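You operate a simulated robot arm through the tools that you are given. There is no shell and no other tool. Be economical: measure what you need, move in short steps, check, and stop when the job is done.

You are at the controls of a simulated robot arm. One attempt, no reset.

JOB
Switch off and unplug both shore lines, lay the plugs on the small shelf and slide the covers shut.
Fine: each knob goes to OFF before its plug comes out, and each cover shuts after.

Only the result counts: the job must be done as asked and must still hold three seconds after the hand-in. Knocking over, shifting, dropping, spilling or breaking anything else fails it. A push-on lid holds only when it is set on centred and level and pressed home; a screw cap is set on level and turned clockwise until tight.

ROBOT AND FRAMES
A 6-joint arm with a two-finger gripper, fixed in place. Base frame: the origin is at the foot of the arm, x ahead of it, y to its left, z up. Readings come in m, degrees, newtons and seconds.
Its first joint turns from -166.0 to 166.0 degrees. Payload 2.45 kg.
Tool frame: the origin (TCP) lies between the finger pads and is the grasp point; the fingertips stand 0.02 m ahead of it; z points along the fingers, y is the line along which they close. Largest opening 0.14 m; the body of the gripper starts 0.168 m behind the TCP.
Orientation is told as [roll, pitch, yaw] about the base's x, y, z axes, in that order, counted from this pose: with the fingers straight down and closing along the base's y, the tool's x points along the base's -x, its y along +y and its z along -z.

CONTROLS
- The arm moves only by the tool apply_moves. Its argument "moves" is one flat list of numbers, 7 for each row, row after row: the turn, a rotation vector about the base's x, y, z in degrees, then the shift along the base's x, y, z in m, then the finger opening in m, from 0 to 0.14. In form: [wx, wy, wz, dx, dy, dz, gripper, wx, wy, wz, dx, dy, dz, gripper, ...]. A call has 1 to 8 rows; each row shifts and turns the commanded pose from where the row before left it. Each row takes 0.2 s and may step no farther than 0.05 m and 8.6 degrees from the row before; otherwise, or with a gripper value out of range, the whole call is refused. Where a pose cannot be reached the arm comes as near as it can. A force on the tool above 70 N (or 10 N above the force at the start of the call, whichever is more), or a blocked arm, ends the call early, and 0.2 s more pass. Each finger travels about 0.045 m/s and halts on what it meets, pressing with about 43 N; the grip force reading is that of the motor and also rises with nothing between the fingers. The clock runs only during rows and for 0.2 s after the last one: add rows that do not move to give the fingers time. The reply holds the time, the measured pose of the TCP, the force on the tool along the base axes, the opening and the grip force, in the units named above and with some noise, with the torque about the TCP (base axes, N m) and any sound that the robot's microphone picked up, and new pictures: "views" is both (left out), scene, wrist or none.
- Cameras (640 x 400 px; columns grow to the right, rows downward): "scene" is fixed at [0.0522, -0.499, 1.5004]; the picture's right is [0.47, -0.88, 0.00], its down [-0.39, -0.21, -0.90] and it looks along [0.79, 0.42, -0.44] (base axes); focal length 268 px, centre (320, 200). "wrist" rides on the gripper at [0.078, 0.011, -0.209] in the tool frame; the picture's right is [-0.14, 0.99, 0.00], its down [-0.92, -0.13, -0.37] and it looks along [-0.36, -0.05, 0.93] (tool axes); focal length 280 px, centre (320, 200). There is no depth. A picture from a camera that has moved, and an enlarged one, comes with that camera's place and axes in the base frame and with its lens.
- close_up(camera, box): a new picture of the part [left, top, right, bottom] of that camera's present view, enlarged. The clock stands still meanwhile.
- job_done(): hands the job in; it is judged then, once.

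Work in short steps. Places have to be worked out from the pictures, the camera data and where the tool is seen: move nearer, look again, correct. Check each grasp and each placing, and mend what went wrong. You have 120 turns and 200 pictures in all, those below and enlarged ones among them. Open the gripper and draw the arm clear of the work before you hand the job in, unless the task says otherwise; then end with one line.

The tools are called after "Call:" as a command line: name --argument value ..., lists and objects as JSON in quotes. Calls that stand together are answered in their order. apply_moves: Moves the arm, as the interface text tells. Its arguments: {"type":"object","properties":{"moves":{"type":"array","items":{"type":"number"}},"views":{"type":"string","enum":["both","scene","wrist","none"]}},"required":["moves"]} The other tools are called the same way: close_up (camera, box) takes an enlarged picture of a part of a camera's view; job_done () hands the job in.

At the start:

```text
clock: 0.0
tool_pos: [0.578, 0.3806, 1.3627]
tcp_rot: [0.0, -0.1, 0.1]
ft_force: [0.0, -0.1, 0.3]
torque: [0.0, 0.01, 0.0]
opening: 0.14
grasp_force: 0.1
```

scene: 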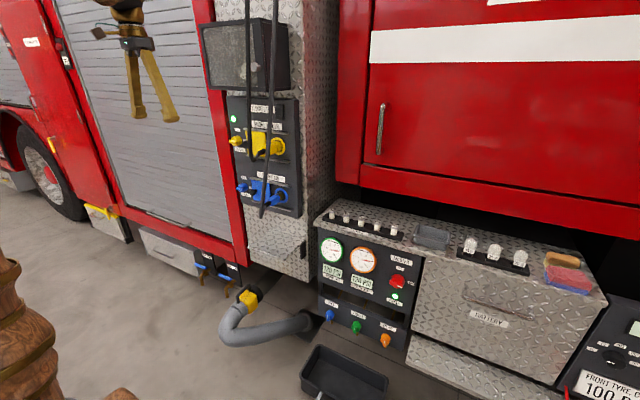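
wrist: 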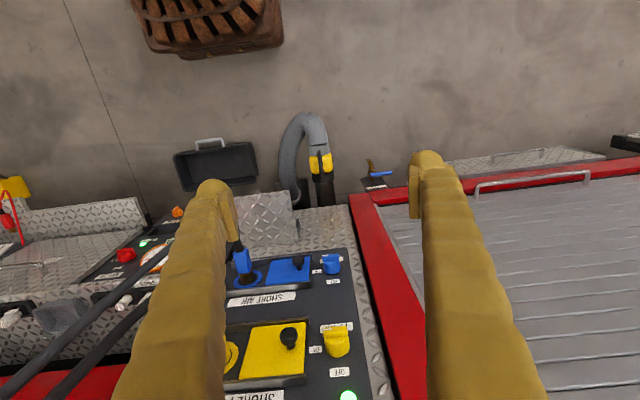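

I'll first look closely at the panel with the yellow and blue shore lines.

Call:
close_up --camera "scene" --box '[210, 80, 320, 230]'

Call:
close_up --camera "wrist" --box '[200, 230, 400, 400]'

Call:
close_up --camera "scene" --box '[300, 190, 460, 350]'

```text
2.67 times, centred on (265, 155) of scene
camera zoom: at [0.0522, -0.499, 1.5004], right [0.47, -0.88, 0.0], down [-0.39, -0.21, -0.9], along [0.79, 0.42, -0.44], focal length 714 px, centre (467, 320)
```

zoom: 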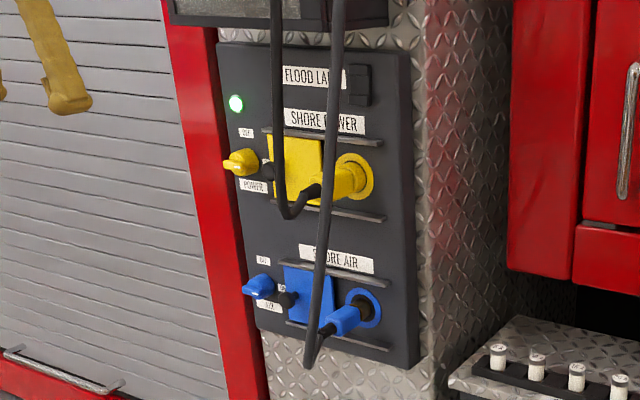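

```text
2.35 times, centred on (300, 315) of wrist
camera zoom: at [0.4994, 0.3916, 1.5713], right [0.14, 0.99, 0.0], down [0.92, -0.13, 0.37], along [0.37, -0.05, -0.93], focal length 660 px, centre (367, -71)
```

zoom: 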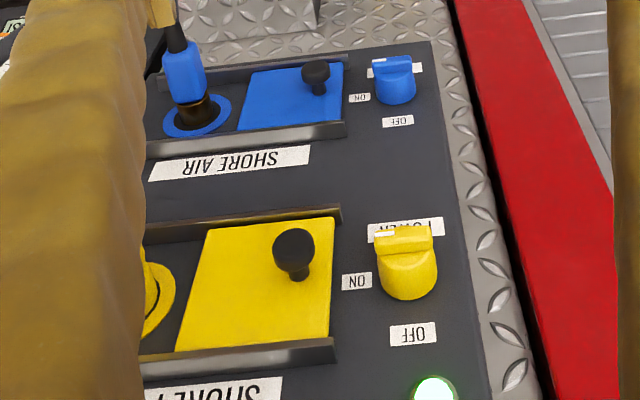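

```text
2.50 times, centred on (380, 270) of scene
camera zoom: at [0.0522, -0.499, 1.5004], right [0.47, -0.88, 0.0], down [-0.39, -0.21, -0.9], along [0.79, 0.42, -0.44], focal length 669 px, centre (170, 25)
```

zoom: 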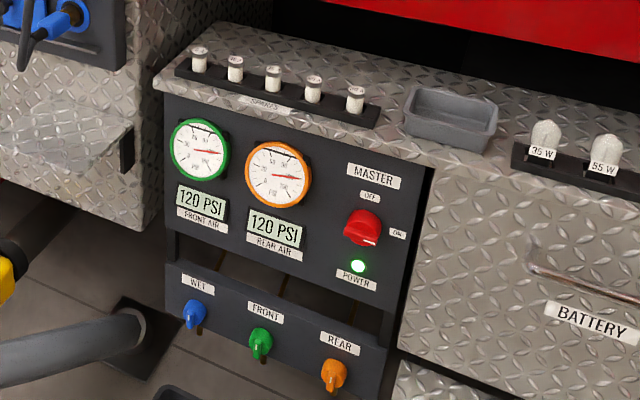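

Triangulated from both views: yellow knob ≈(0.895,0.365,1.222), blue knob ≈(0.895,0.365,1.003), plugs near y≈0.15, panel facing -x. The ON-to-OFF turn is 90° counterclockwise as seen from the front. I turn the tool to point forward.

Call:
apply_moves --moves '[0, -8.5, 0, 0.005, 0, -0.01, 0.14, 0, -8.5, 0, 0.005, 0, -0.01, 0.14, 0, -8.5, 0, 0.005, 0, -0.01, 0.14, 0, -8.5, 0, 0.005, 0, -0.01, 0.14, 0, -8.5, 0, 0.005, 0, -0.01, 0.14, 0, -8.5, 0, 0.005, 0, -0.01, 0.14, 0, -8.5, 0, 0.005, 0, -0.01, 0.14, 0, -8.5, 0, 0.005, 0, -0.01, 0.14]' --views "none"

Call:
apply_moves --moves '[0, -8.5, 0, 0.005, 0, -0.02, 0.14, 0, -8.5, 0, 0.005, 0, -0.02, 0.14, 0, -5, 0, 0.005, 0, -0.02, 0.14, 0, 0, 0, 0, 0, 0, 0.14]'

```text
clock: 1.8
tool_pos: [0.618, 0.3819, 1.2828]
tcp_rot: [0.2, -68.1, 0.0]
ft_force: [0.5, -0.7, -1.0]
torque: [0.01, 0.03, -0.02]
opening: 0.1402
grasp_force: 0.1
```

```text
clock: 2.8
tool_pos: [0.6308, 0.3792, 1.222]
tcp_rot: [170.7, -89.9, -170.5]
ft_force: [0.4, 0.5, -0.1]
torque: [-0.01, -0.03, 0.02]
opening: 0.1397
grasp_force: 0.2
camera wrist: at [0.422, 0.3907, 1.1432], right [0.0, 0.99, 0.14], down [-0.37, -0.13, 0.92], along [0.93, -0.05, 0.37], focal length 280 px, centre (320, 200)
```

scene: 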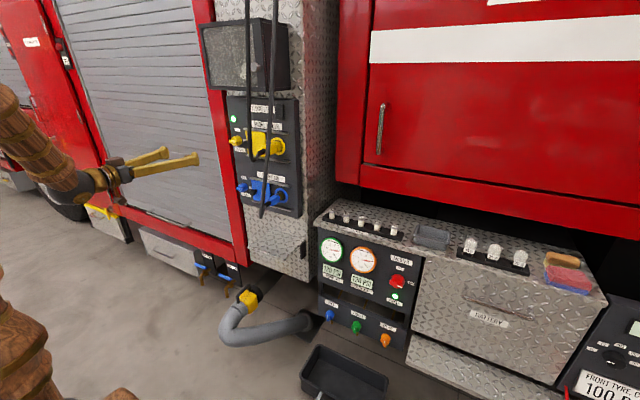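
wrist: 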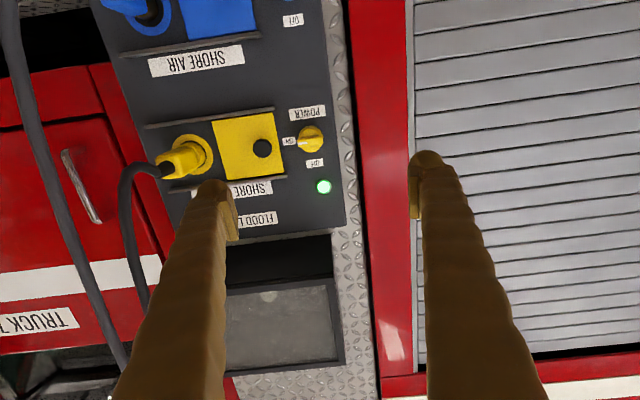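

The knob position is confirmed (y≈0.364, z≈1.220). I roll the tool +90° about x so the fingers close vertically across the ridge.

Call:
apply_moves --moves '[8.5, 0, 0, 0.01, -0.002, 0, 0.12, 8.5, 0, 0, 0.01, -0.002, 0, 0.1, 8.5, 0, 0, 0.01, -0.002, 0, 0.08, 8.5, 0, 0, 0.01, -0.002, 0, 0.08, 8.5, 0, 0, 0.01, -0.002, 0, 0.08, 8.5, 0, 0, 0.01, -0.002, 0, 0.08, 8.5, 0, 0, 0.01, -0.002, 0, 0.08, 8.5, 0, 0, 0.01, 0, 0, 0.08]' --views "none"

Call:
apply_moves --moves '[8.5, 0, 0, 0.01, -0.001, 0, 0.08, 8.5, 0, 0, 0.01, 0, 0, 0.08, 5, 0, 0, 0.01, 0, 0, 0.08, 0, 0, 0, 0.03, 0, 0, 0.08, 0, 0, 0, 0, 0, 0, 0.08]'

```text
clock: 4.6
tool_pos: [0.6811, 0.4144, 1.451]
tcp_rot: [81.5, -27.4, -87.0]
ft_force: [0.0, 0.7, -0.2]
torque: [0.03, -0.02, -0.01]
opening: 0.0798
grasp_force: 0.0
out of reach, approached as far as the arm can: row 3, 4, 5, 6, 7, 8
```

```text
clock: 5.8
tool_pos: [0.747, 0.4067, 1.5743]
tcp_rot: [80.6, -6.3, -86.8]
ft_force: [-0.1, -1.2, 0.0]
torque: [-0.03, 0.0, 0.0]
opening: 0.0799
grasp_force: 0.0
out of reach, approached as far as the arm can: row 1, 2, 3, 4
camera wrist: at [0.5385, 0.4787, 1.6093], right [0.16, -0.02, 0.99], down [-0.33, -0.94, 0.04], along [0.93, -0.33, -0.16], focal length 280 px, centre (320, 200)
```

scene: 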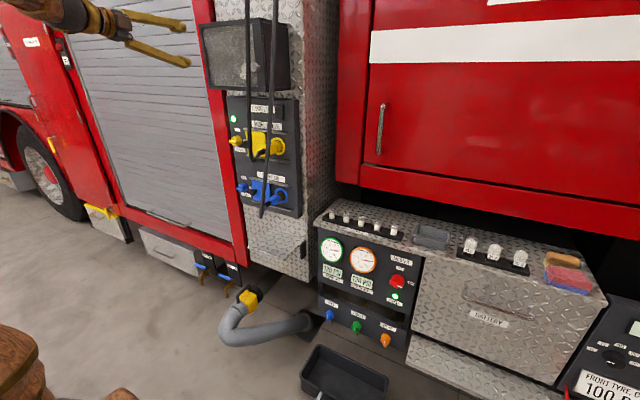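
wrist: 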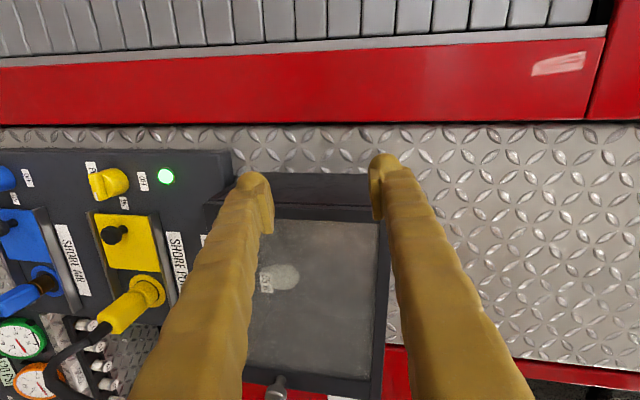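

The arm could not hold that path (the TCP drifted to z≈1.57), but the orientation is nearly right. I correct it by the remaining few degrees and start going down, forward of the fold.

Call:
apply_moves --moves '[3.3, -4.6, -1, 0, 0, -0.02, 0.08, 3.3, -4.6, -1, 0, 0, -0.03, 0.08, 0, 0, 0, 0, 0, -0.03, 0.08, 0, 0, 0, 0, 0, 0, 0.08]' --views "none"

```text
clock: 6.8
tool_pos: [0.7484, 0.4071, 1.5577]
tcp_rot: [79.5, -6.8, -86.6]
ft_force: [0.0, 0.7, 0.2]
torque: [0.01, 0.0, 0.02]
opening: 0.0799
grasp_force: 0.1
out of reach, approached as far as the arm can: row 1, 2, 3
```

The last joint seems to be at its limit in this direction. I roll the other way (negative about x) and read the pose.

Call:
apply_moves --moves '[-8.5, 0, 0, 0, 0, 0, 0.08, -8.5, 0, 0, 0, 0, -0.01, 0.08, -8.5, 0, 0, 0, 0, -0.02, 0.08, -8.5, 0, 0, 0, 0, -0.02, 0.08, -8.5, 0, 0, 0, 0, -0.02, 0.08, -8.5, 0, 0, 0, 0, -0.02, 0.08, -8.5, 0, 0, 0, 0, -0.02, 0.08, -8.5, 0, 0, 0, 0, -0.02, 0.08]' --views "none"

Call:
apply_moves --moves '[-8.5, 0, 0, 0, 0, 0, 0.08, -8.5, 0, 0, 0, 0, -0.01, 0.08, -8.5, 0, 0, 0, 0, -0.02, 0.08, -8.5, 0, 0, 0, 0, -0.02, 0.08, -8.5, 0, 0, 0, 0, -0.02, 0.08, -8.5, 0, 0, 0, 0, -0.02, 0.08, -8.5, 0, 0, 0, 0, -0.02, 0.08, 0, 0, 0, 0, 0, 0, 0.08]' --views "both"

```text
clock: 8.6
tool_pos: [0.7478, 0.4079, 1.4267]
tcp_rot: [69.8, -74.1, -78.6]
ft_force: [-0.5, -0.2, 0.1]
torque: [-0.02, 0.02, 0.02]
opening: 0.08
grasp_force: 0.1
```

```text
clock: 10.4
tool_pos: [0.7481, 0.4073, 1.316]
tcp_rot: [-95.8, -46.1, 85.6]
ft_force: [-0.4, 0.3, -0.5]
torque: [0.0, 0.04, 0.01]
opening: 0.0797
grasp_force: 0.1
camera wrist: at [0.5392, 0.3941, 1.2382], right [0.16, 0.79, -0.59], down [-0.33, 0.6, 0.72], along [0.93, 0.08, 0.36], focal length 280 px, centre (320, 200)
```

scene: 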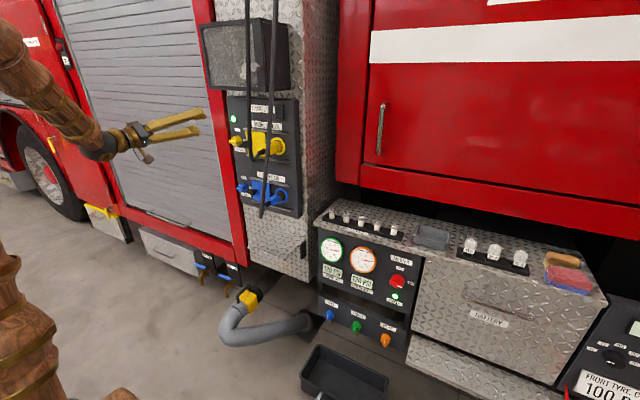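
wrist: 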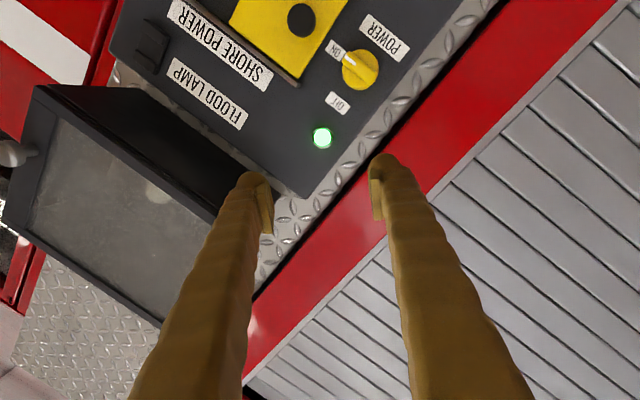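

Rolling negative works. I level the tool axis and finish at -90° roll in front of the yellow knob.

Call:
apply_moves --moves '[0, 2, 4.3, 0, 0, -0.02, 0.08, 0, 2, 4.3, 0, -0.01, -0.02, 0.08, -7.7, 0, 0, 0, -0.01, -0.02, 0.08, -7.7, 0, 0, 0, -0.01, -0.02, 0.08, -7.7, 0, 0, 0, -0.012, -0.015, 0.08, -7.7, 0, 0, 0, 0, 0, 0.08, -7.7, 0, 0, 0, 0, 0, 0.08, -7.7, 0, 0, 0, 0, 0, 0.08]'

```text
clock: 12.2
tool_pos: [0.7496, 0.3668, 1.2198]
tcp_rot: [-90.1, 0.4, 89.9]
ft_force: [0.0, 0.8, -0.5]
torque: [-0.01, 0.0, 0.01]
opening: 0.0798
grasp_force: 0.1
camera wrist: at [0.5403, 0.2878, 1.2095], right [0.0, 0.13, -0.99], down [-0.37, 0.92, 0.12], along [0.93, 0.36, 0.05], focal length 280 px, centre (320, 200)
```

scene: 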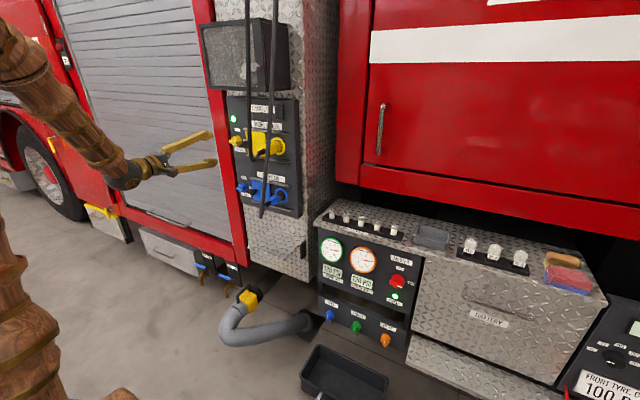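
wrist: 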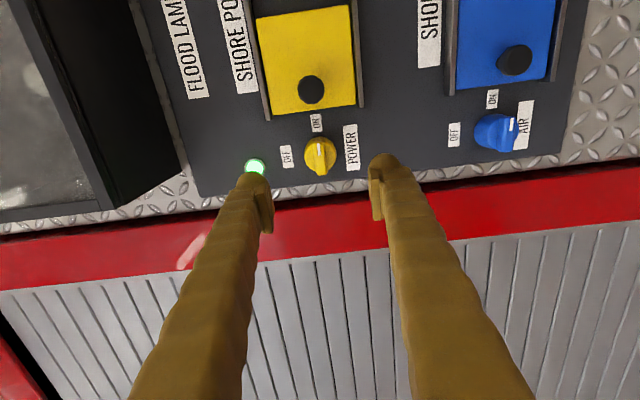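

Good pose. I take a close look at both knobs to confirm pointer directions.

Call:
close_up --camera "wrist" --box '[250, 70, 560, 200]'

```text
2.06 times, centred on (405, 135) of wrist
camera zoom: at [0.5403, 0.2878, 1.2095], right [0.0, 0.13, -0.99], down [-0.37, 0.92, 0.12], along [0.93, 0.36, 0.05], focal length 579 px, centre (144, 334)
```

zoom: 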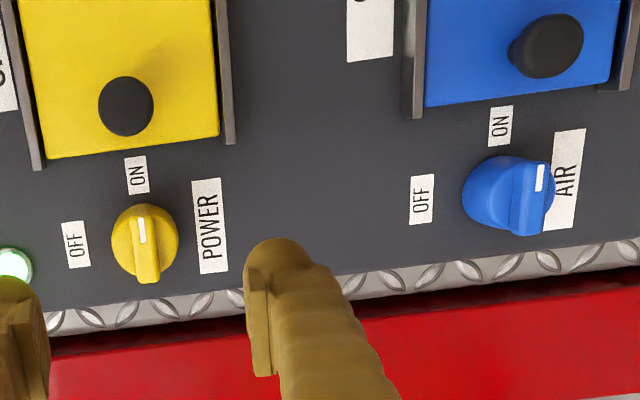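

Both ridges lie along y and point at ON. I advance so the fingertips straddle the yellow ridge.

Call:
apply_moves --moves '[0, 0, 0, 0.04, -0.001, 0.001, 0.07, 0, 0, 0, 0.04, -0.001, 0, 0.06, 0, 0, 0, 0.02, 0, 0, 0.06, 0, 0, 0, 0.01, 0, 0, 0.06, 0, 0, 0, 0, 0, 0, 0.06]'

Call:
close_up --camera "wrist" --box '[240, 100, 400, 230]'

Call:
close_up --camera "scene" --box '[200, 110, 280, 170]'

```text
clock: 13.4
tool_pos: [0.8567, 0.3628, 1.2207]
tcp_rot: [-90.1, 0.3, 90.1]
ft_force: [0.6, -0.3, -0.1]
torque: [0.02, 0.01, -0.01]
opening: 0.0599
grasp_force: 0.0
camera wrist: at [0.6487, 0.2849, 1.2097], right [0.0, 0.13, -0.99], down [-0.37, 0.92, 0.12], along [0.93, 0.36, 0.05], focal length 280 px, centre (320, 200)
```

scene: 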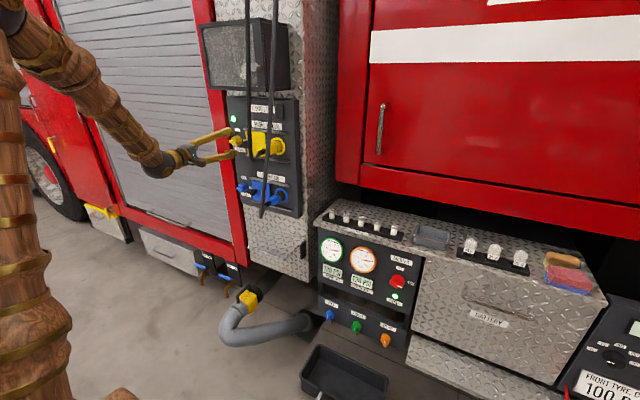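
wrist: 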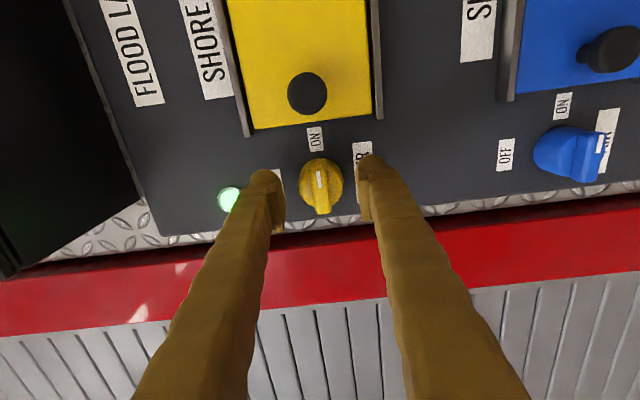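

```text
3.08 times, centred on (320, 165) of wrist
camera zoom: at [0.6487, 0.2849, 1.2097], right [0.0, 0.13, -0.99], down [-0.37, 0.92, 0.12], along [0.93, 0.36, 0.05], focal length 863 px, centre (320, 308)
```

zoom: 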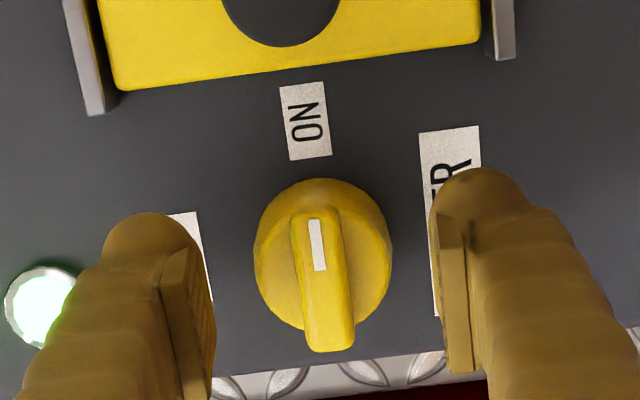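

```text
6.67 times, centred on (240, 140) of scene
camera zoom: at [0.0522, -0.499, 1.5004], right [0.47, -0.88, 0.0], down [-0.39, -0.21, -0.9], along [0.79, 0.42, -0.44], focal length 1784 px, centre (853, 600)
```

zoom: 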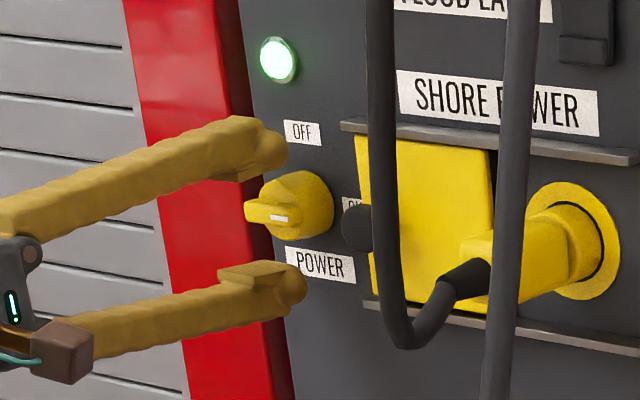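

The tips straddle the ridge centrally. I close and read the opening.

Call:
apply_moves --moves '[0, 0, 0, 0, 0, 0, 0.03, 0, 0, 0, 0, 0, 0, 0.0, 0, 0, 0, 0, 0, 0, 0.0, 0, 0, 0, 0, 0, 0, 0.0, 0, 0, 0, 0, 0, 0, 0.0]' --views "wrist"

```text
clock: 14.6
tool_pos: [0.8575, 0.3619, 1.2187]
tcp_rot: [-90.1, 0.3, 90.1]
ft_force: [2.6, -0.5, -4.3]
torque: [0.0, 0.03, 0.0]
opening: 0.0129
grasp_force: 39.7
camera wrist: at [0.6486, 0.2849, 1.2094], right [0.0, 0.13, -0.99], down [-0.37, 0.92, 0.12], along [0.93, 0.36, 0.05], focal length 280 px, centre (320, 200)
```

wrist: 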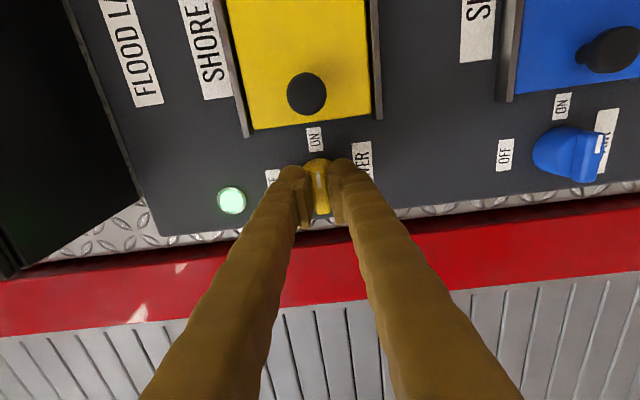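

Ridge gripped (0.013 m). I turn it -90° about x (counterclockwise from the front).

Call:
apply_moves --moves '[-8.5, 0, 0, 0, 0, 0, 0, -8.5, 0, 0, 0, 0, 0, 0, -8.5, 0, 0, 0, 0, 0, 0, -8.5, 0, 0, 0, 0, 0, 0, -8.5, 0, 0, 0, 0, 0, 0, -8.5, 0, 0, 0, 0, 0, 0]' --views "none"

Call:
apply_moves --moves '[-8.5, 0, 0, 0, 0, 0, 0, -8.5, 0, 0, 0, 0, 0, 0, -8.5, 0, 0, 0, 0, 0, 0, -8.5, 0, 0, 0, 0, 0, 0, -5, 0, 0, 0, 0, 0, 0, 0, 0, 0, 0, 0, 0, 0]'

Call:
close_up --camera "scene" --box '[200, 110, 280, 170]'

```text
clock: 16.0
tool_pos: [0.8584, 0.3636, 1.2223]
tcp_rot: [-90.3, 51.5, 89.8]
ft_force: [-39.3, -15.0, 5.2]
torque: [-0.03, -0.05, -0.17]
opening: 0.0128
grasp_force: 39.9
```

```text
clock: 17.4
tool_pos: [0.8601, 0.3658, 1.2218]
tcp_rot: [101.9, 89.6, -77.9]
ft_force: [-32.7, 10.5, 13.3]
torque: [0.2, -0.13, 0.13]
opening: 0.0128
grasp_force: 39.5
camera wrist: at [0.6492, 0.3541, 1.3002], right [0.0, -0.99, -0.13], down [-0.37, 0.12, -0.92], along [0.93, 0.05, -0.36], focal length 280 px, centre (320, 200)
```

scene: 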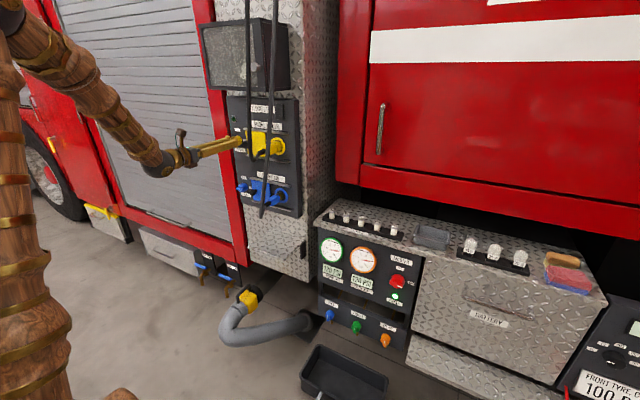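
wrist: 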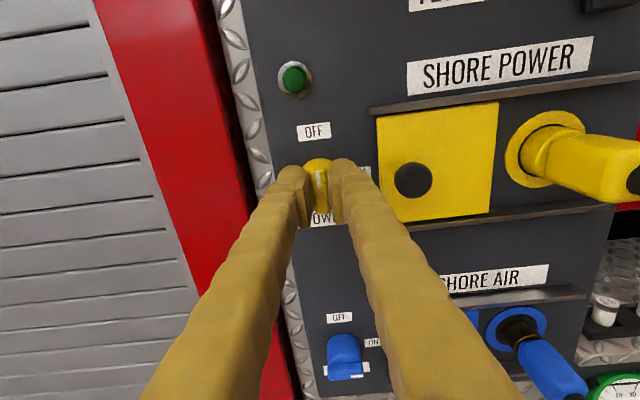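

```text
6.67 times, centred on (240, 140) of scene
camera zoom: at [0.0522, -0.499, 1.5004], right [0.47, -0.88, 0.0], down [-0.39, -0.21, -0.9], along [0.79, 0.42, -0.44], focal length 1784 px, centre (853, 600)
```

zoom: 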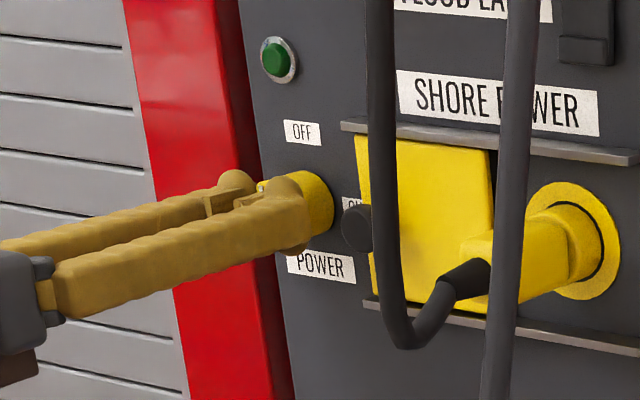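

Yellow knob is at OFF and its lamp is out. I release, back off, roll back +90° and move down to the blue knob.

Call:
apply_moves --moves '[0, 0, 0, 0, 0, 0, 0.06, 0, 0, 0, 0, 0, 0, 0.06, 0, 0, 0, -0.04, 0, 0, 0.06, 0, 0, 0, -0.04, 0, 0, 0.06, 8.5, 0, 0, 0, 0, -0.03, 0.06, 8.5, 0, 0, 0, 0, -0.03, 0.06, 8.5, 0, 0, 0, 0, -0.03, 0.06, 8.5, 0, 0, 0, 0, -0.03, 0.06]' --views "none"

Call:
apply_moves --moves '[8.5, 0, 0, 0, 0, -0.03, 0.06, 8.5, 0, 0, 0, 0, -0.03, 0.06, 8.5, 0, 0, 0, 0, -0.03, 0.06, 8.5, 0, 0, 0, 0, -0.01, 0.06, 8.5, 0, 0, 0, 0, 0, 0.06, 8.5, 0, 0, 0, 0, 0, 0.06, 5, 0, 0, 0, 0, 0, 0.06, 0, 0, 0, 0, 0, 0, 0.06]'

```text
clock: 19.2
tool_pos: [0.7784, 0.3647, 1.1006]
tcp_rot: [-90.2, 56.2, 89.9]
ft_force: [-0.2, -0.9, -0.1]
torque: [0.03, 0.01, 0.0]
opening: 0.0602
grasp_force: 0.1
```

```text
clock: 21.0
tool_pos: [0.779, 0.3634, 1.0007]
tcp_rot: [-90.0, 0.1, 90.0]
ft_force: [0.2, -0.3, 0.0]
torque: [0.03, 0.0, 0.01]
opening: 0.0601
grasp_force: 0.0
camera wrist: at [0.5693, 0.286, 0.9902], right [0.0, 0.13, -0.99], down [-0.37, 0.92, 0.12], along [0.93, 0.36, 0.05], focal length 280 px, centre (320, 200)
```

scene: 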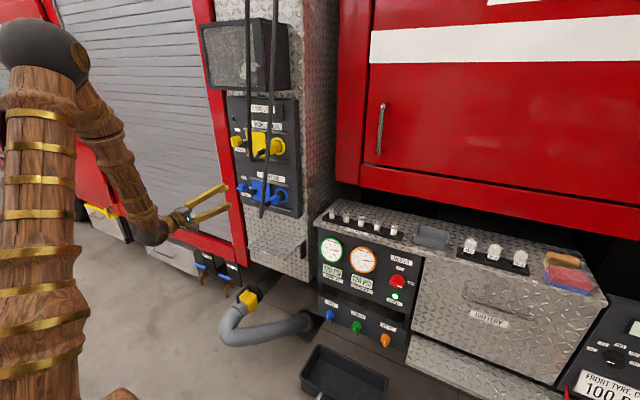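
wrist: 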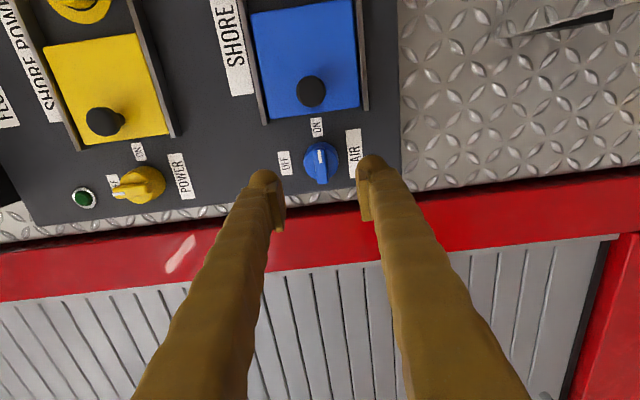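

Blue knob is centred between the fingers. I advance to the same depth and grip.

Call:
apply_moves --moves '[0, 0, 0, 0.04, 0, -0.001, 0.06, 0, 0, 0, 0.03, 0, 0, 0.06, 0, 0, 0, 0.009, 0, 0, 0.06, 0, 0, 0, 0, 0, 0, 0.06, 0, 0, 0, 0, 0, 0, 0.02, 0, 0, 0, 0, 0, 0, 0.0, 0, 0, 0, 0, 0, 0, 0.0, 0, 0, 0, 0, 0, 0, 0.0]' --views "wrist"

```text
clock: 22.8
tool_pos: [0.8569, 0.3662, 1.0]
tcp_rot: [-90.0, 0.3, 90.0]
ft_force: [3.4, 0.6, -9.8]
torque: [0.02, 0.11, 0.02]
opening: 0.0133
grasp_force: 31.4
camera wrist: at [0.6483, 0.2879, 0.9896], right [0.0, 0.13, -0.99], down [-0.37, 0.92, 0.12], along [0.93, 0.36, 0.05], focal length 280 px, centre (320, 200)
```

wrist: 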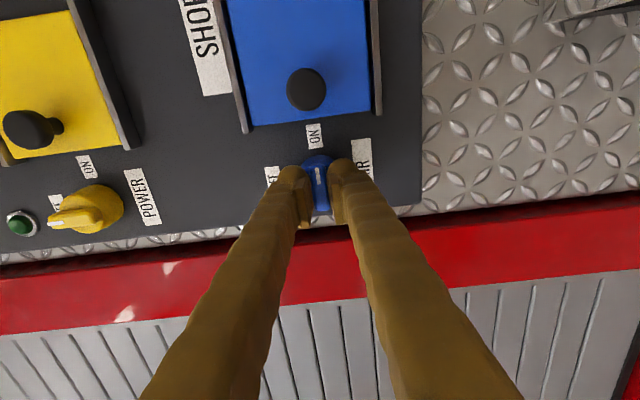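

Gripped (0.013 m). I turn -90°.

Call:
apply_moves --moves '[-8.5, 0, 0, 0, -0.001, -0.001, 0, -8.5, 0, 0, 0, 0, 0, 0, -8.5, 0, 0, 0, 0, 0, 0, -8.5, 0, 0, 0, 0, 0, 0, -8.5, 0, 0, 0, 0, 0, 0, -8.5, 0, 0, 0, 0, 0, 0]' --views "none"

Call:
apply_moves --moves '[-8.5, 0, 0, 0, 0, 0, 0, -8.5, 0, 0, 0, 0, 0, 0, -8.5, 0, 0, 0, 0, 0, 0, -8.5, 0, 0, 0, 0, 0, 0, -5, 0, 0, 0, 0, 0, 0, 0, 0, 0, 0, 0, 0, 0]'

```text
clock: 24.2
tool_pos: [0.858, 0.3657, 0.9995]
tcp_rot: [-90.4, 51.4, 90.0]
ft_force: [-30.0, 50.2, 10.8]
torque: [-0.05, -0.04, 0.67]
opening: 0.0132
grasp_force: 39.8
```

```text
clock: 24.8
tool_pos: [0.8569, 0.3656, 0.9995]
tcp_rot: [-90.5, 64.5, 89.9]
ft_force: [-8.5, 0.8, 5.4]
torque: [-0.01, 0.01, 0.04]
opening: 0.0127
grasp_force: 39.8
stopped in row 2: the force on the tool passed its limit at 71 N (the readings are from after the stop); the commanded pose is now the measured one
camera wrist: at [0.6485, 0.3209, 1.0648], right [0.01, -0.84, -0.55], down [-0.37, 0.51, -0.78], along [0.93, 0.21, -0.3], focal length 280 px, centre (320, 200)
```

scene: 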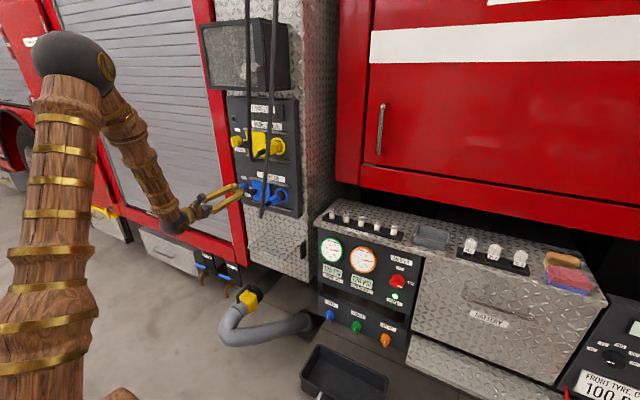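
wrist: 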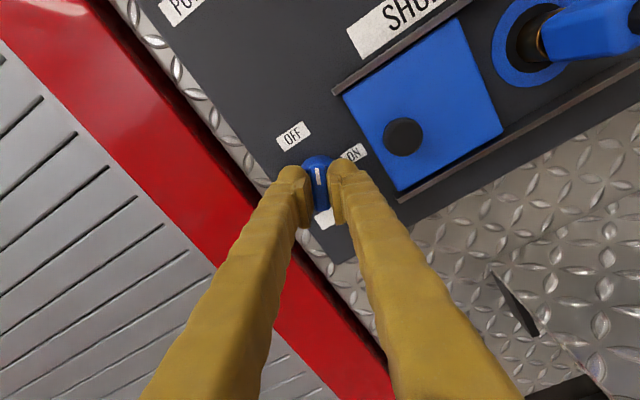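

The turn stopped at 65° on a sideways force; the command is now re-zeroed there. I finish the remaining 25°, with a slight +y shift.

Call:
apply_moves --moves '[-6.5, 0, 0, 0, 0.0005, 0, 0, -6.5, 0, 0, 0, 0.0005, 0, 0, -6.5, 0, 0, 0, 0, 0, 0, -6, 0, 0, 0, 0, 0, 0, 0, 0, 0, 0, 0, 0, 0]' --views "wrist"

```text
clock: 26.0
tool_pos: [0.858, 0.3646, 0.9995]
tcp_rot: [136.8, 89.9, -42.9]
ft_force: [-39.6, -7.1, 16.5]
torque: [0.0, -0.23, -0.11]
opening: 0.0131
grasp_force: 40.2
camera wrist: at [0.6488, 0.3534, 1.0772], right [0.01, -0.99, -0.14], down [-0.37, 0.12, -0.92], along [0.93, 0.06, -0.36], focal length 280 px, centre (320, 200)
```

wrist: 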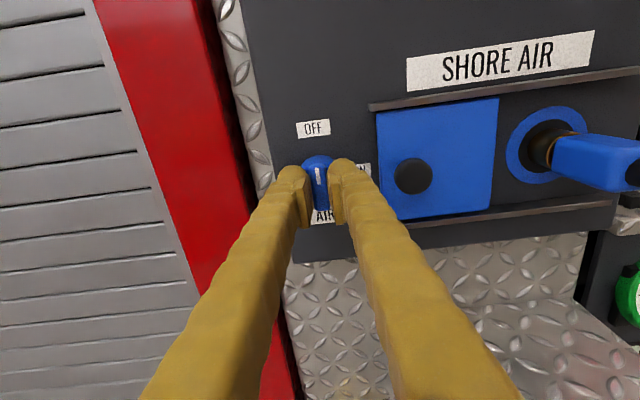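

Blue knob at OFF. I release and back off, then study the plugs, cables and shelf.

Call:
apply_moves --moves '[0, 0, 0, 0, 0, 0, 0.06, 0, 0, 0, 0, 0, 0, 0.06, 0, 0, 0, -0.04, 0, 0, 0.08, 0, 0, 0, -0.05, 0, 0, 0.08, 0, 0, 0, -0.05, 0, 0, 0.08, 0, 0, 0, -0.03, 0, 0.03, 0.08, 0, 0, 0, 0, 0, 0, 0.08]'

Call:
close_up --camera "wrist" --box '[360, 60, 640, 260]'

Call:
close_up --camera "scene" --box '[225, 120, 315, 290]'

Call:
close_up --camera "scene" --box '[230, 160, 310, 230]'

```text
clock: 27.6
tool_pos: [0.6844, 0.3656, 1.0323]
tcp_rot: [119.5, 89.9, -60.2]
ft_force: [0.2, 0.3, -0.7]
torque: [0.0, 0.02, 0.01]
opening: 0.0802
grasp_force: 0.0
camera wrist: at [0.4756, 0.3529, 1.1093], right [0.01, -0.99, -0.14], down [-0.37, 0.12, -0.92], along [0.93, 0.06, -0.36], focal length 280 px, centre (320, 200)
```

scene: 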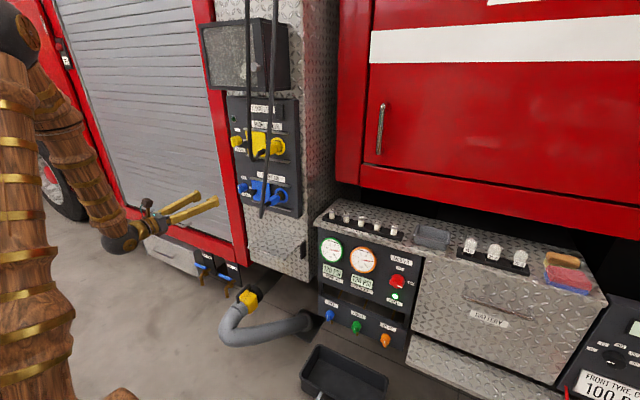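
wrist: 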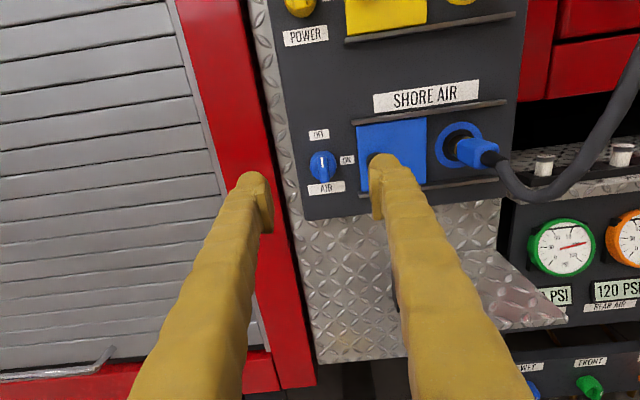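

```text
2.00 times, centred on (500, 160) of wrist
camera zoom: at [0.4756, 0.3529, 1.1093], right [0.01, -0.99, -0.14], down [-0.37, 0.12, -0.92], along [0.93, 0.06, -0.36], focal length 561 px, centre (-40, 280)
```

zoom: 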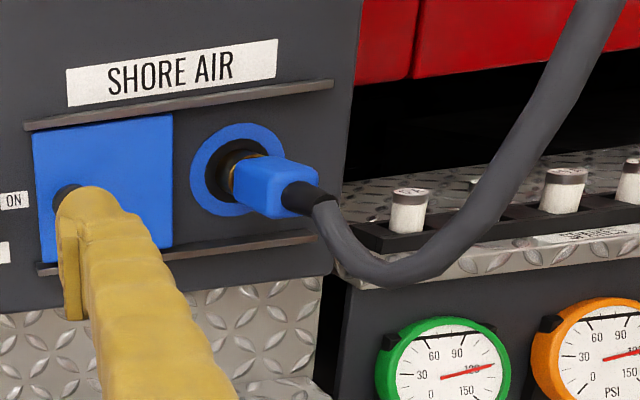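

```text
2.35 times, centred on (270, 205) of scene
camera zoom: at [0.0522, -0.499, 1.5004], right [0.47, -0.88, 0.0], down [-0.39, -0.21, -0.9], along [0.79, 0.42, -0.44], focal length 630 px, centre (438, 188)
```

zoom: 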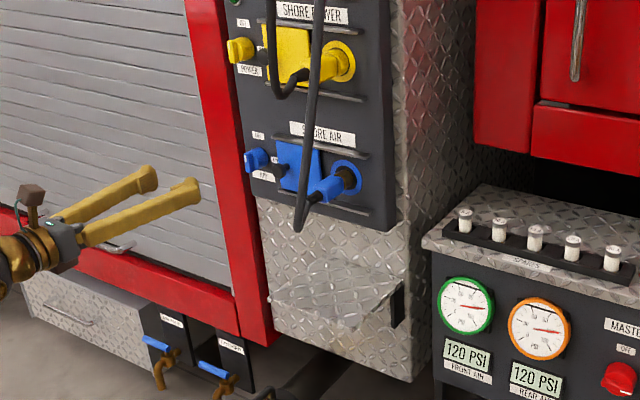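

```text
5.71 times, centred on (270, 195) of scene
camera zoom: at [0.0522, -0.499, 1.5004], right [0.47, -0.88, 0.0], down [-0.39, -0.21, -0.9], along [0.79, 0.42, -0.44], focal length 1529 px, centre (606, 229)
```

zoom: 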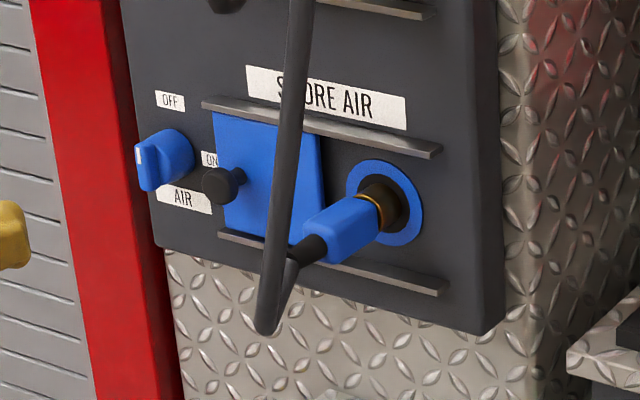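

The blue cable loops out to about (0.75,0.14,0.97) and then rises. Before choosing the grasp I move in front of the plug, standing well back, to see the plug, cable and shelf straight on.

Call:
apply_moves --moves '[0, 0, 0, -0.02, -0.03, 0, 0.08, 0, 0, 0, -0.02, -0.04, 0, 0.08, 0, 0, 0, -0.01, -0.04, 0, 0.08, 0, 0, 0, 0, -0.04, 0, 0.08, 0, 0, 0, 0, -0.04, 0, 0.08, 0, 0, 0, 0, -0.023, 0, 0.08, 0, 0, 0, 0, 0, 0, 0.08]'

Call:
close_up --camera "wrist" --box '[210, 60, 430, 240]'

```text
clock: 29.2
tool_pos: [0.7358, 0.2321, 1.0589]
tcp_rot: [117.4, 90.0, -62.4]
ft_force: [-0.2, 0.0, 0.5]
torque: [-0.04, 0.0, 0.0]
opening: 0.08
grasp_force: 0.0
out of reach, approached as far as the arm can: row 2, 3, 4, 5, 6
camera wrist: at [0.5256, 0.2198, 1.1375], right [0.0, -0.99, -0.14], down [-0.37, 0.13, -0.92], along [0.93, 0.05, -0.36], focal length 280 px, centre (320, 200)
```

scene: 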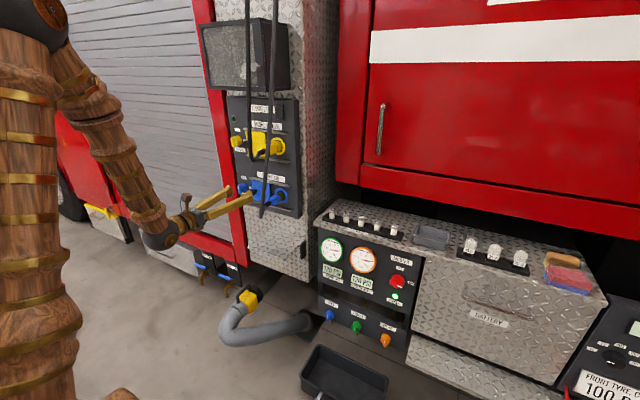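
wrist: 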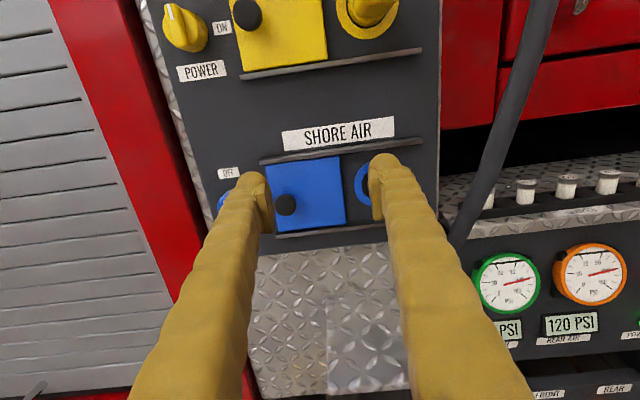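

```text
2.22 times, centred on (320, 150) of wrist
camera zoom: at [0.5256, 0.2198, 1.1375], right [0.0, -0.99, -0.14], down [-0.37, 0.13, -0.92], along [0.93, 0.05, -0.36], focal length 623 px, centre (320, 311)
```

zoom: 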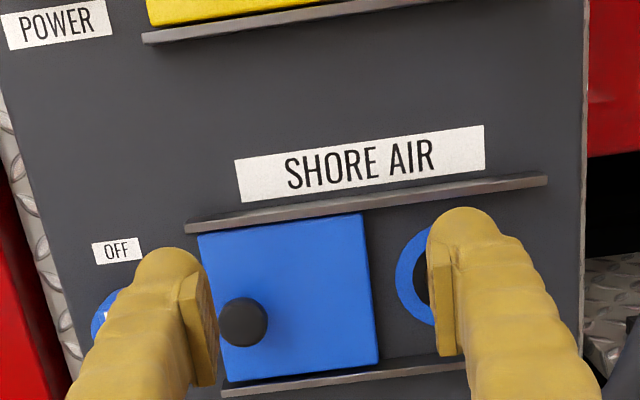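

Pointing straight ahead, the arm cannot back far enough at this y, so I'll come from the left (+y) side at 45° yaw with the fingers above and below the plug, clear of the cable. I move back to +y and roll +90° first.

Call:
apply_moves --moves '[0, 0, 0, -0.01, 0.04, 0, 0.08, 8.5, 0, 0, 0, 0.04, -0.01, 0.08, 8.5, 0, 0, 0, 0.04, -0.01, 0.08, 8.5, 0, 0, 0, 0, -0.01, 0.08, 8.5, 0, 0, 0, 0, -0.01, 0.08, 8.5, 0, 0, 0, 0, -0.01, 0.08, 8.5, 0, 0, 0, 0, -0.009, 0.08, 8.5, 0, 0, 0, 0, 0, 0.08]' --views "none"

Call:
apply_moves --moves '[8.5, 0, 0, 0, 0, 0, 0.07, 8.5, 0, 0, 0, 0, 0, 0.07, 8.5, 0, 0, 0, 0, 0, 0.07, 5, 0, 0, 0, 0, 0, 0.07, 0, 0, -8.5, 0, 0, 0, 0.07, 0, 0, -8.5, 0, 0, 0, 0.07, 0, 0, -8.5, 0, 0, 0, 0.07, 0, 0, -8.5, 0, 0, 0, 0.07]'

```text
clock: 31.0
tool_pos: [0.7232, 0.3534, 1.0009]
tcp_rot: [-90.3, 30.5, 90.0]
ft_force: [0.0, -0.1, -0.2]
torque: [-0.01, 0.0, 0.0]
opening: 0.08
grasp_force: 0.0
```

```text
clock: 32.8
tool_pos: [0.7251, 0.3521, 1.0006]
tcp_rot: [-90.3, 0.0, 55.9]
ft_force: [0.2, 0.7, -0.3]
torque: [0.01, 0.03, 0.03]
opening: 0.0701
grasp_force: 0.0
camera wrist: at [0.5084, 0.4055, 0.9893], right [0.08, 0.11, -0.99], down [0.21, 0.97, 0.13], along [0.97, -0.22, 0.05], focal length 280 px, centre (320, 200)
```

scene: 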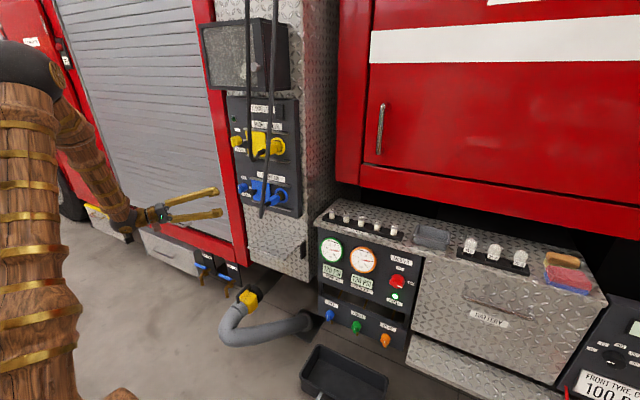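
wrist: 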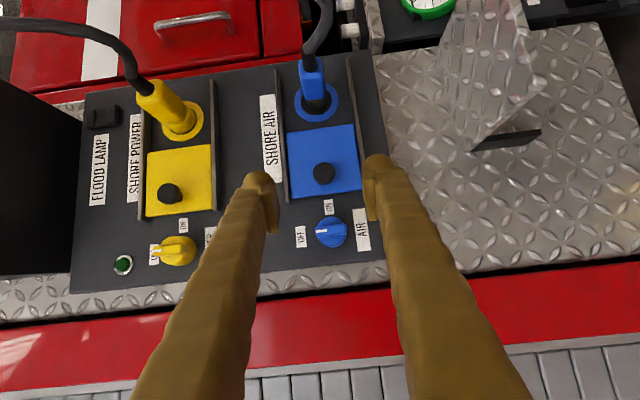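

Very good view. The shelf works out to x 0.77–0.925, y 0.06–0.26, top z≈0.77. I take a close look at the plugs for exact position.

Call:
close_up --camera "wrist" --box '[270, 0, 380, 130]'

Call:
close_up --camera "wrist" --box '[420, 0, 600, 170]'

```text
3.08 times, centred on (325, 65) of wrist
camera zoom: at [0.5084, 0.4055, 0.9893], right [0.08, 0.11, -0.99], down [0.21, 0.97, 0.13], along [0.97, -0.22, 0.05], focal length 863 px, centre (305, 615)
```

zoom: 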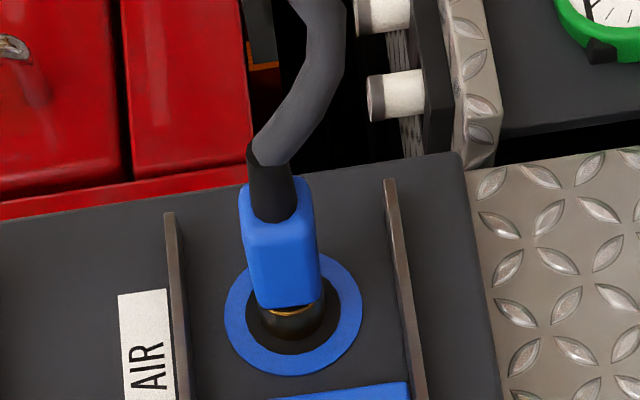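

```text
2.35 times, centred on (510, 85) of wrist
camera zoom: at [0.5084, 0.4055, 0.9893], right [0.08, 0.11, -0.99], down [0.21, 0.97, 0.13], along [0.97, -0.22, 0.05], focal length 660 px, centre (-127, 471)
```

zoom: 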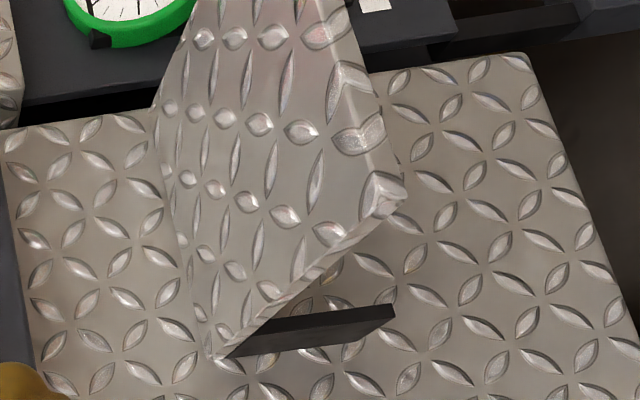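

Plug body ≈0.033 m square, centre ≈(0.852,0.155,0.999). I finish the yaw to 45° and move to a pre-grasp point 0.08 m short along the tool axis.

Call:
apply_moves --moves '[0, 0, -5.5, 0.01, -0.02, 0, 0.07, 0, 0, -5.5, 0.01, -0.03, 0, 0.07, 0, 0, 0, 0.015, -0.035, -0.001, 0.07, 0, 0, 0, 0.015, -0.035, -0.001, 0.07, 0, 0, 0, 0, 0, 0, 0.07]'

```text
clock: 34.0
tool_pos: [0.7751, 0.2331, 1.0019]
tcp_rot: [-90.3, 0.0, 44.9]
ft_force: [-0.1, 0.2, 0.3]
torque: [-0.01, 0.01, 0.05]
opening: 0.0699
grasp_force: 0.1
camera wrist: at [0.5715, 0.3258, 0.9899], right [0.1, 0.09, -0.99], down [0.39, 0.91, 0.12], along [0.92, -0.4, 0.06], focal length 280 px, centre (320, 200)
```

scene: 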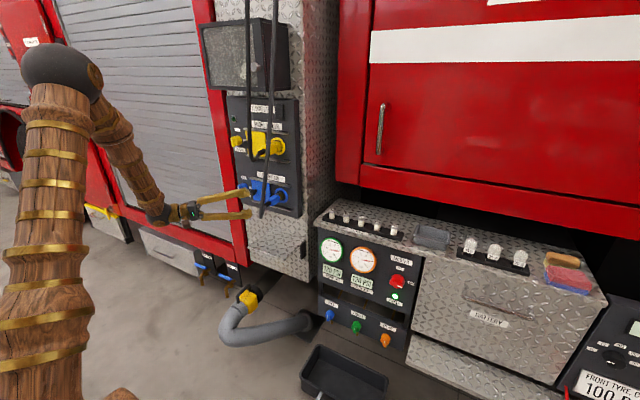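
wrist: 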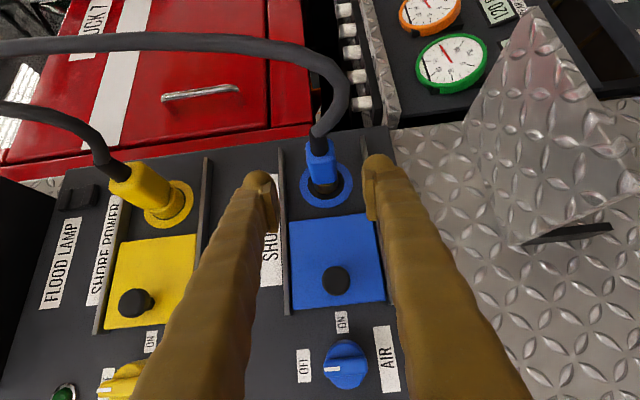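

The plug lies centred between the fingers. I advance along the tool axis.

Call:
apply_moves --moves '[0, 0, 0, 0.02, -0.02, 0, 0.07, 0, 0, 0, 0.02, -0.02, 0, 0.07, 0, 0, 0, 0.015, -0.015, 0, 0.07, 0, 0, 0, 0.014, -0.014, 0, 0.07, 0, 0, 0, 0, 0, 0, 0.07]'

Call:
close_up --camera "wrist" --box '[250, 90, 400, 240]'

Call:
close_up --camera "scene" --box '[225, 160, 315, 230]'

```text
clock: 35.2
tool_pos: [0.8425, 0.1642, 0.9991]
tcp_rot: [-90.3, 0.1, 45.0]
ft_force: [-0.3, -1.1, -0.1]
torque: [-0.03, 0.02, 0.0]
opening: 0.0701
grasp_force: 0.2
camera wrist: at [0.6391, 0.2569, 0.9876], right [0.1, 0.09, -0.99], down [0.39, 0.91, 0.12], along [0.92, -0.4, 0.06], focal length 280 px, centre (320, 200)
```

scene: 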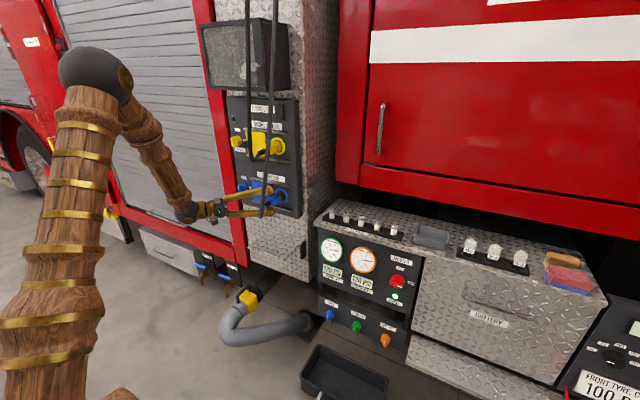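
wrist: 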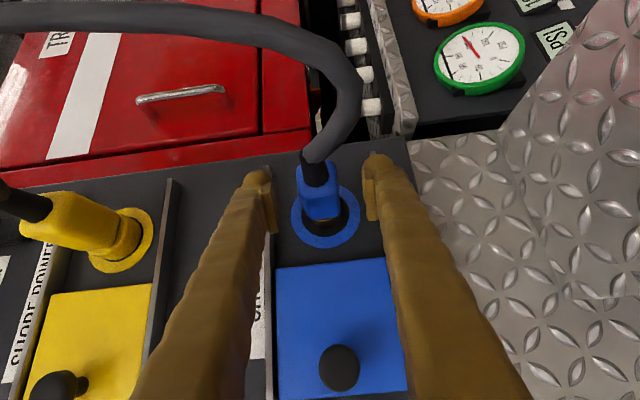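

```text
2.67 times, centred on (325, 165) of wrist
camera zoom: at [0.6391, 0.2569, 0.9876], right [0.1, 0.09, -0.99], down [0.39, 0.91, 0.12], along [0.92, -0.4, 0.06], focal length 748 px, centre (307, 293)
```

zoom: 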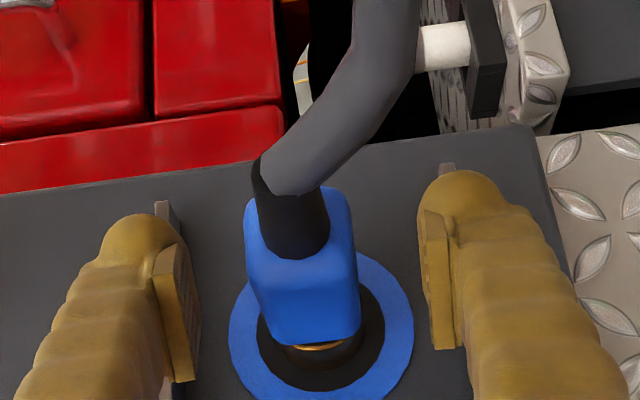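

```text
5.71 times, centred on (270, 195) of scene
camera zoom: at [0.0522, -0.499, 1.5004], right [0.47, -0.88, 0.0], down [-0.39, -0.21, -0.9], along [0.79, 0.42, -0.44], focal length 1529 px, centre (606, 229)
```

zoom: 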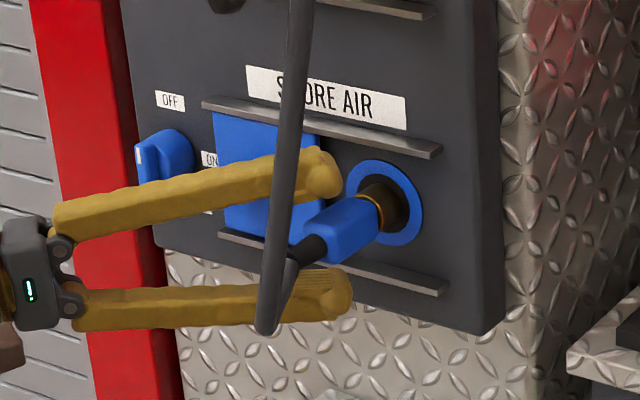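

The fingers straddle the blue body. I close on it.

Call:
apply_moves --moves '[0, 0, 0, 0, 0, 0, 0.04, 0, 0, 0, 0, 0, 0, 0.02, 0, 0, 0, 0, 0, 0, 0.01, 0, 0, 0, 0, 0, 0, 0.01, 0, 0, 0, 0, 0, 0, 0.01]' --views "wrist"

```text
clock: 36.4
tool_pos: [0.8421, 0.1647, 0.9988]
tcp_rot: [-90.3, 0.1, 45.1]
ft_force: [-0.7, 0.1, 0.0]
torque: [0.03, 0.04, 0.0]
opening: 0.0309
grasp_force: 43.2
heard: snap
camera wrist: at [0.6389, 0.2569, 0.9876], right [0.1, 0.09, -0.99], down [0.39, 0.91, 0.12], along [0.92, -0.4, 0.06], focal length 280 px, centre (320, 200)
```

wrist: 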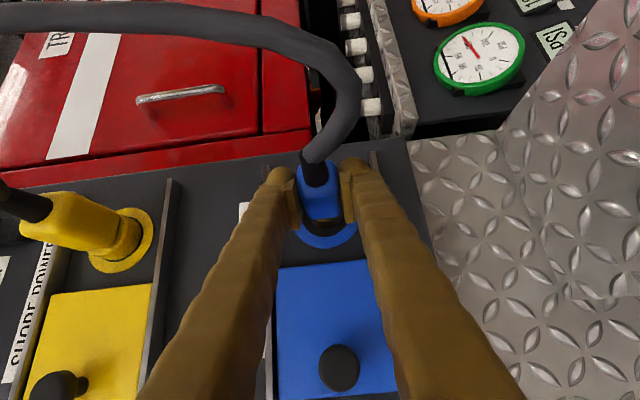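

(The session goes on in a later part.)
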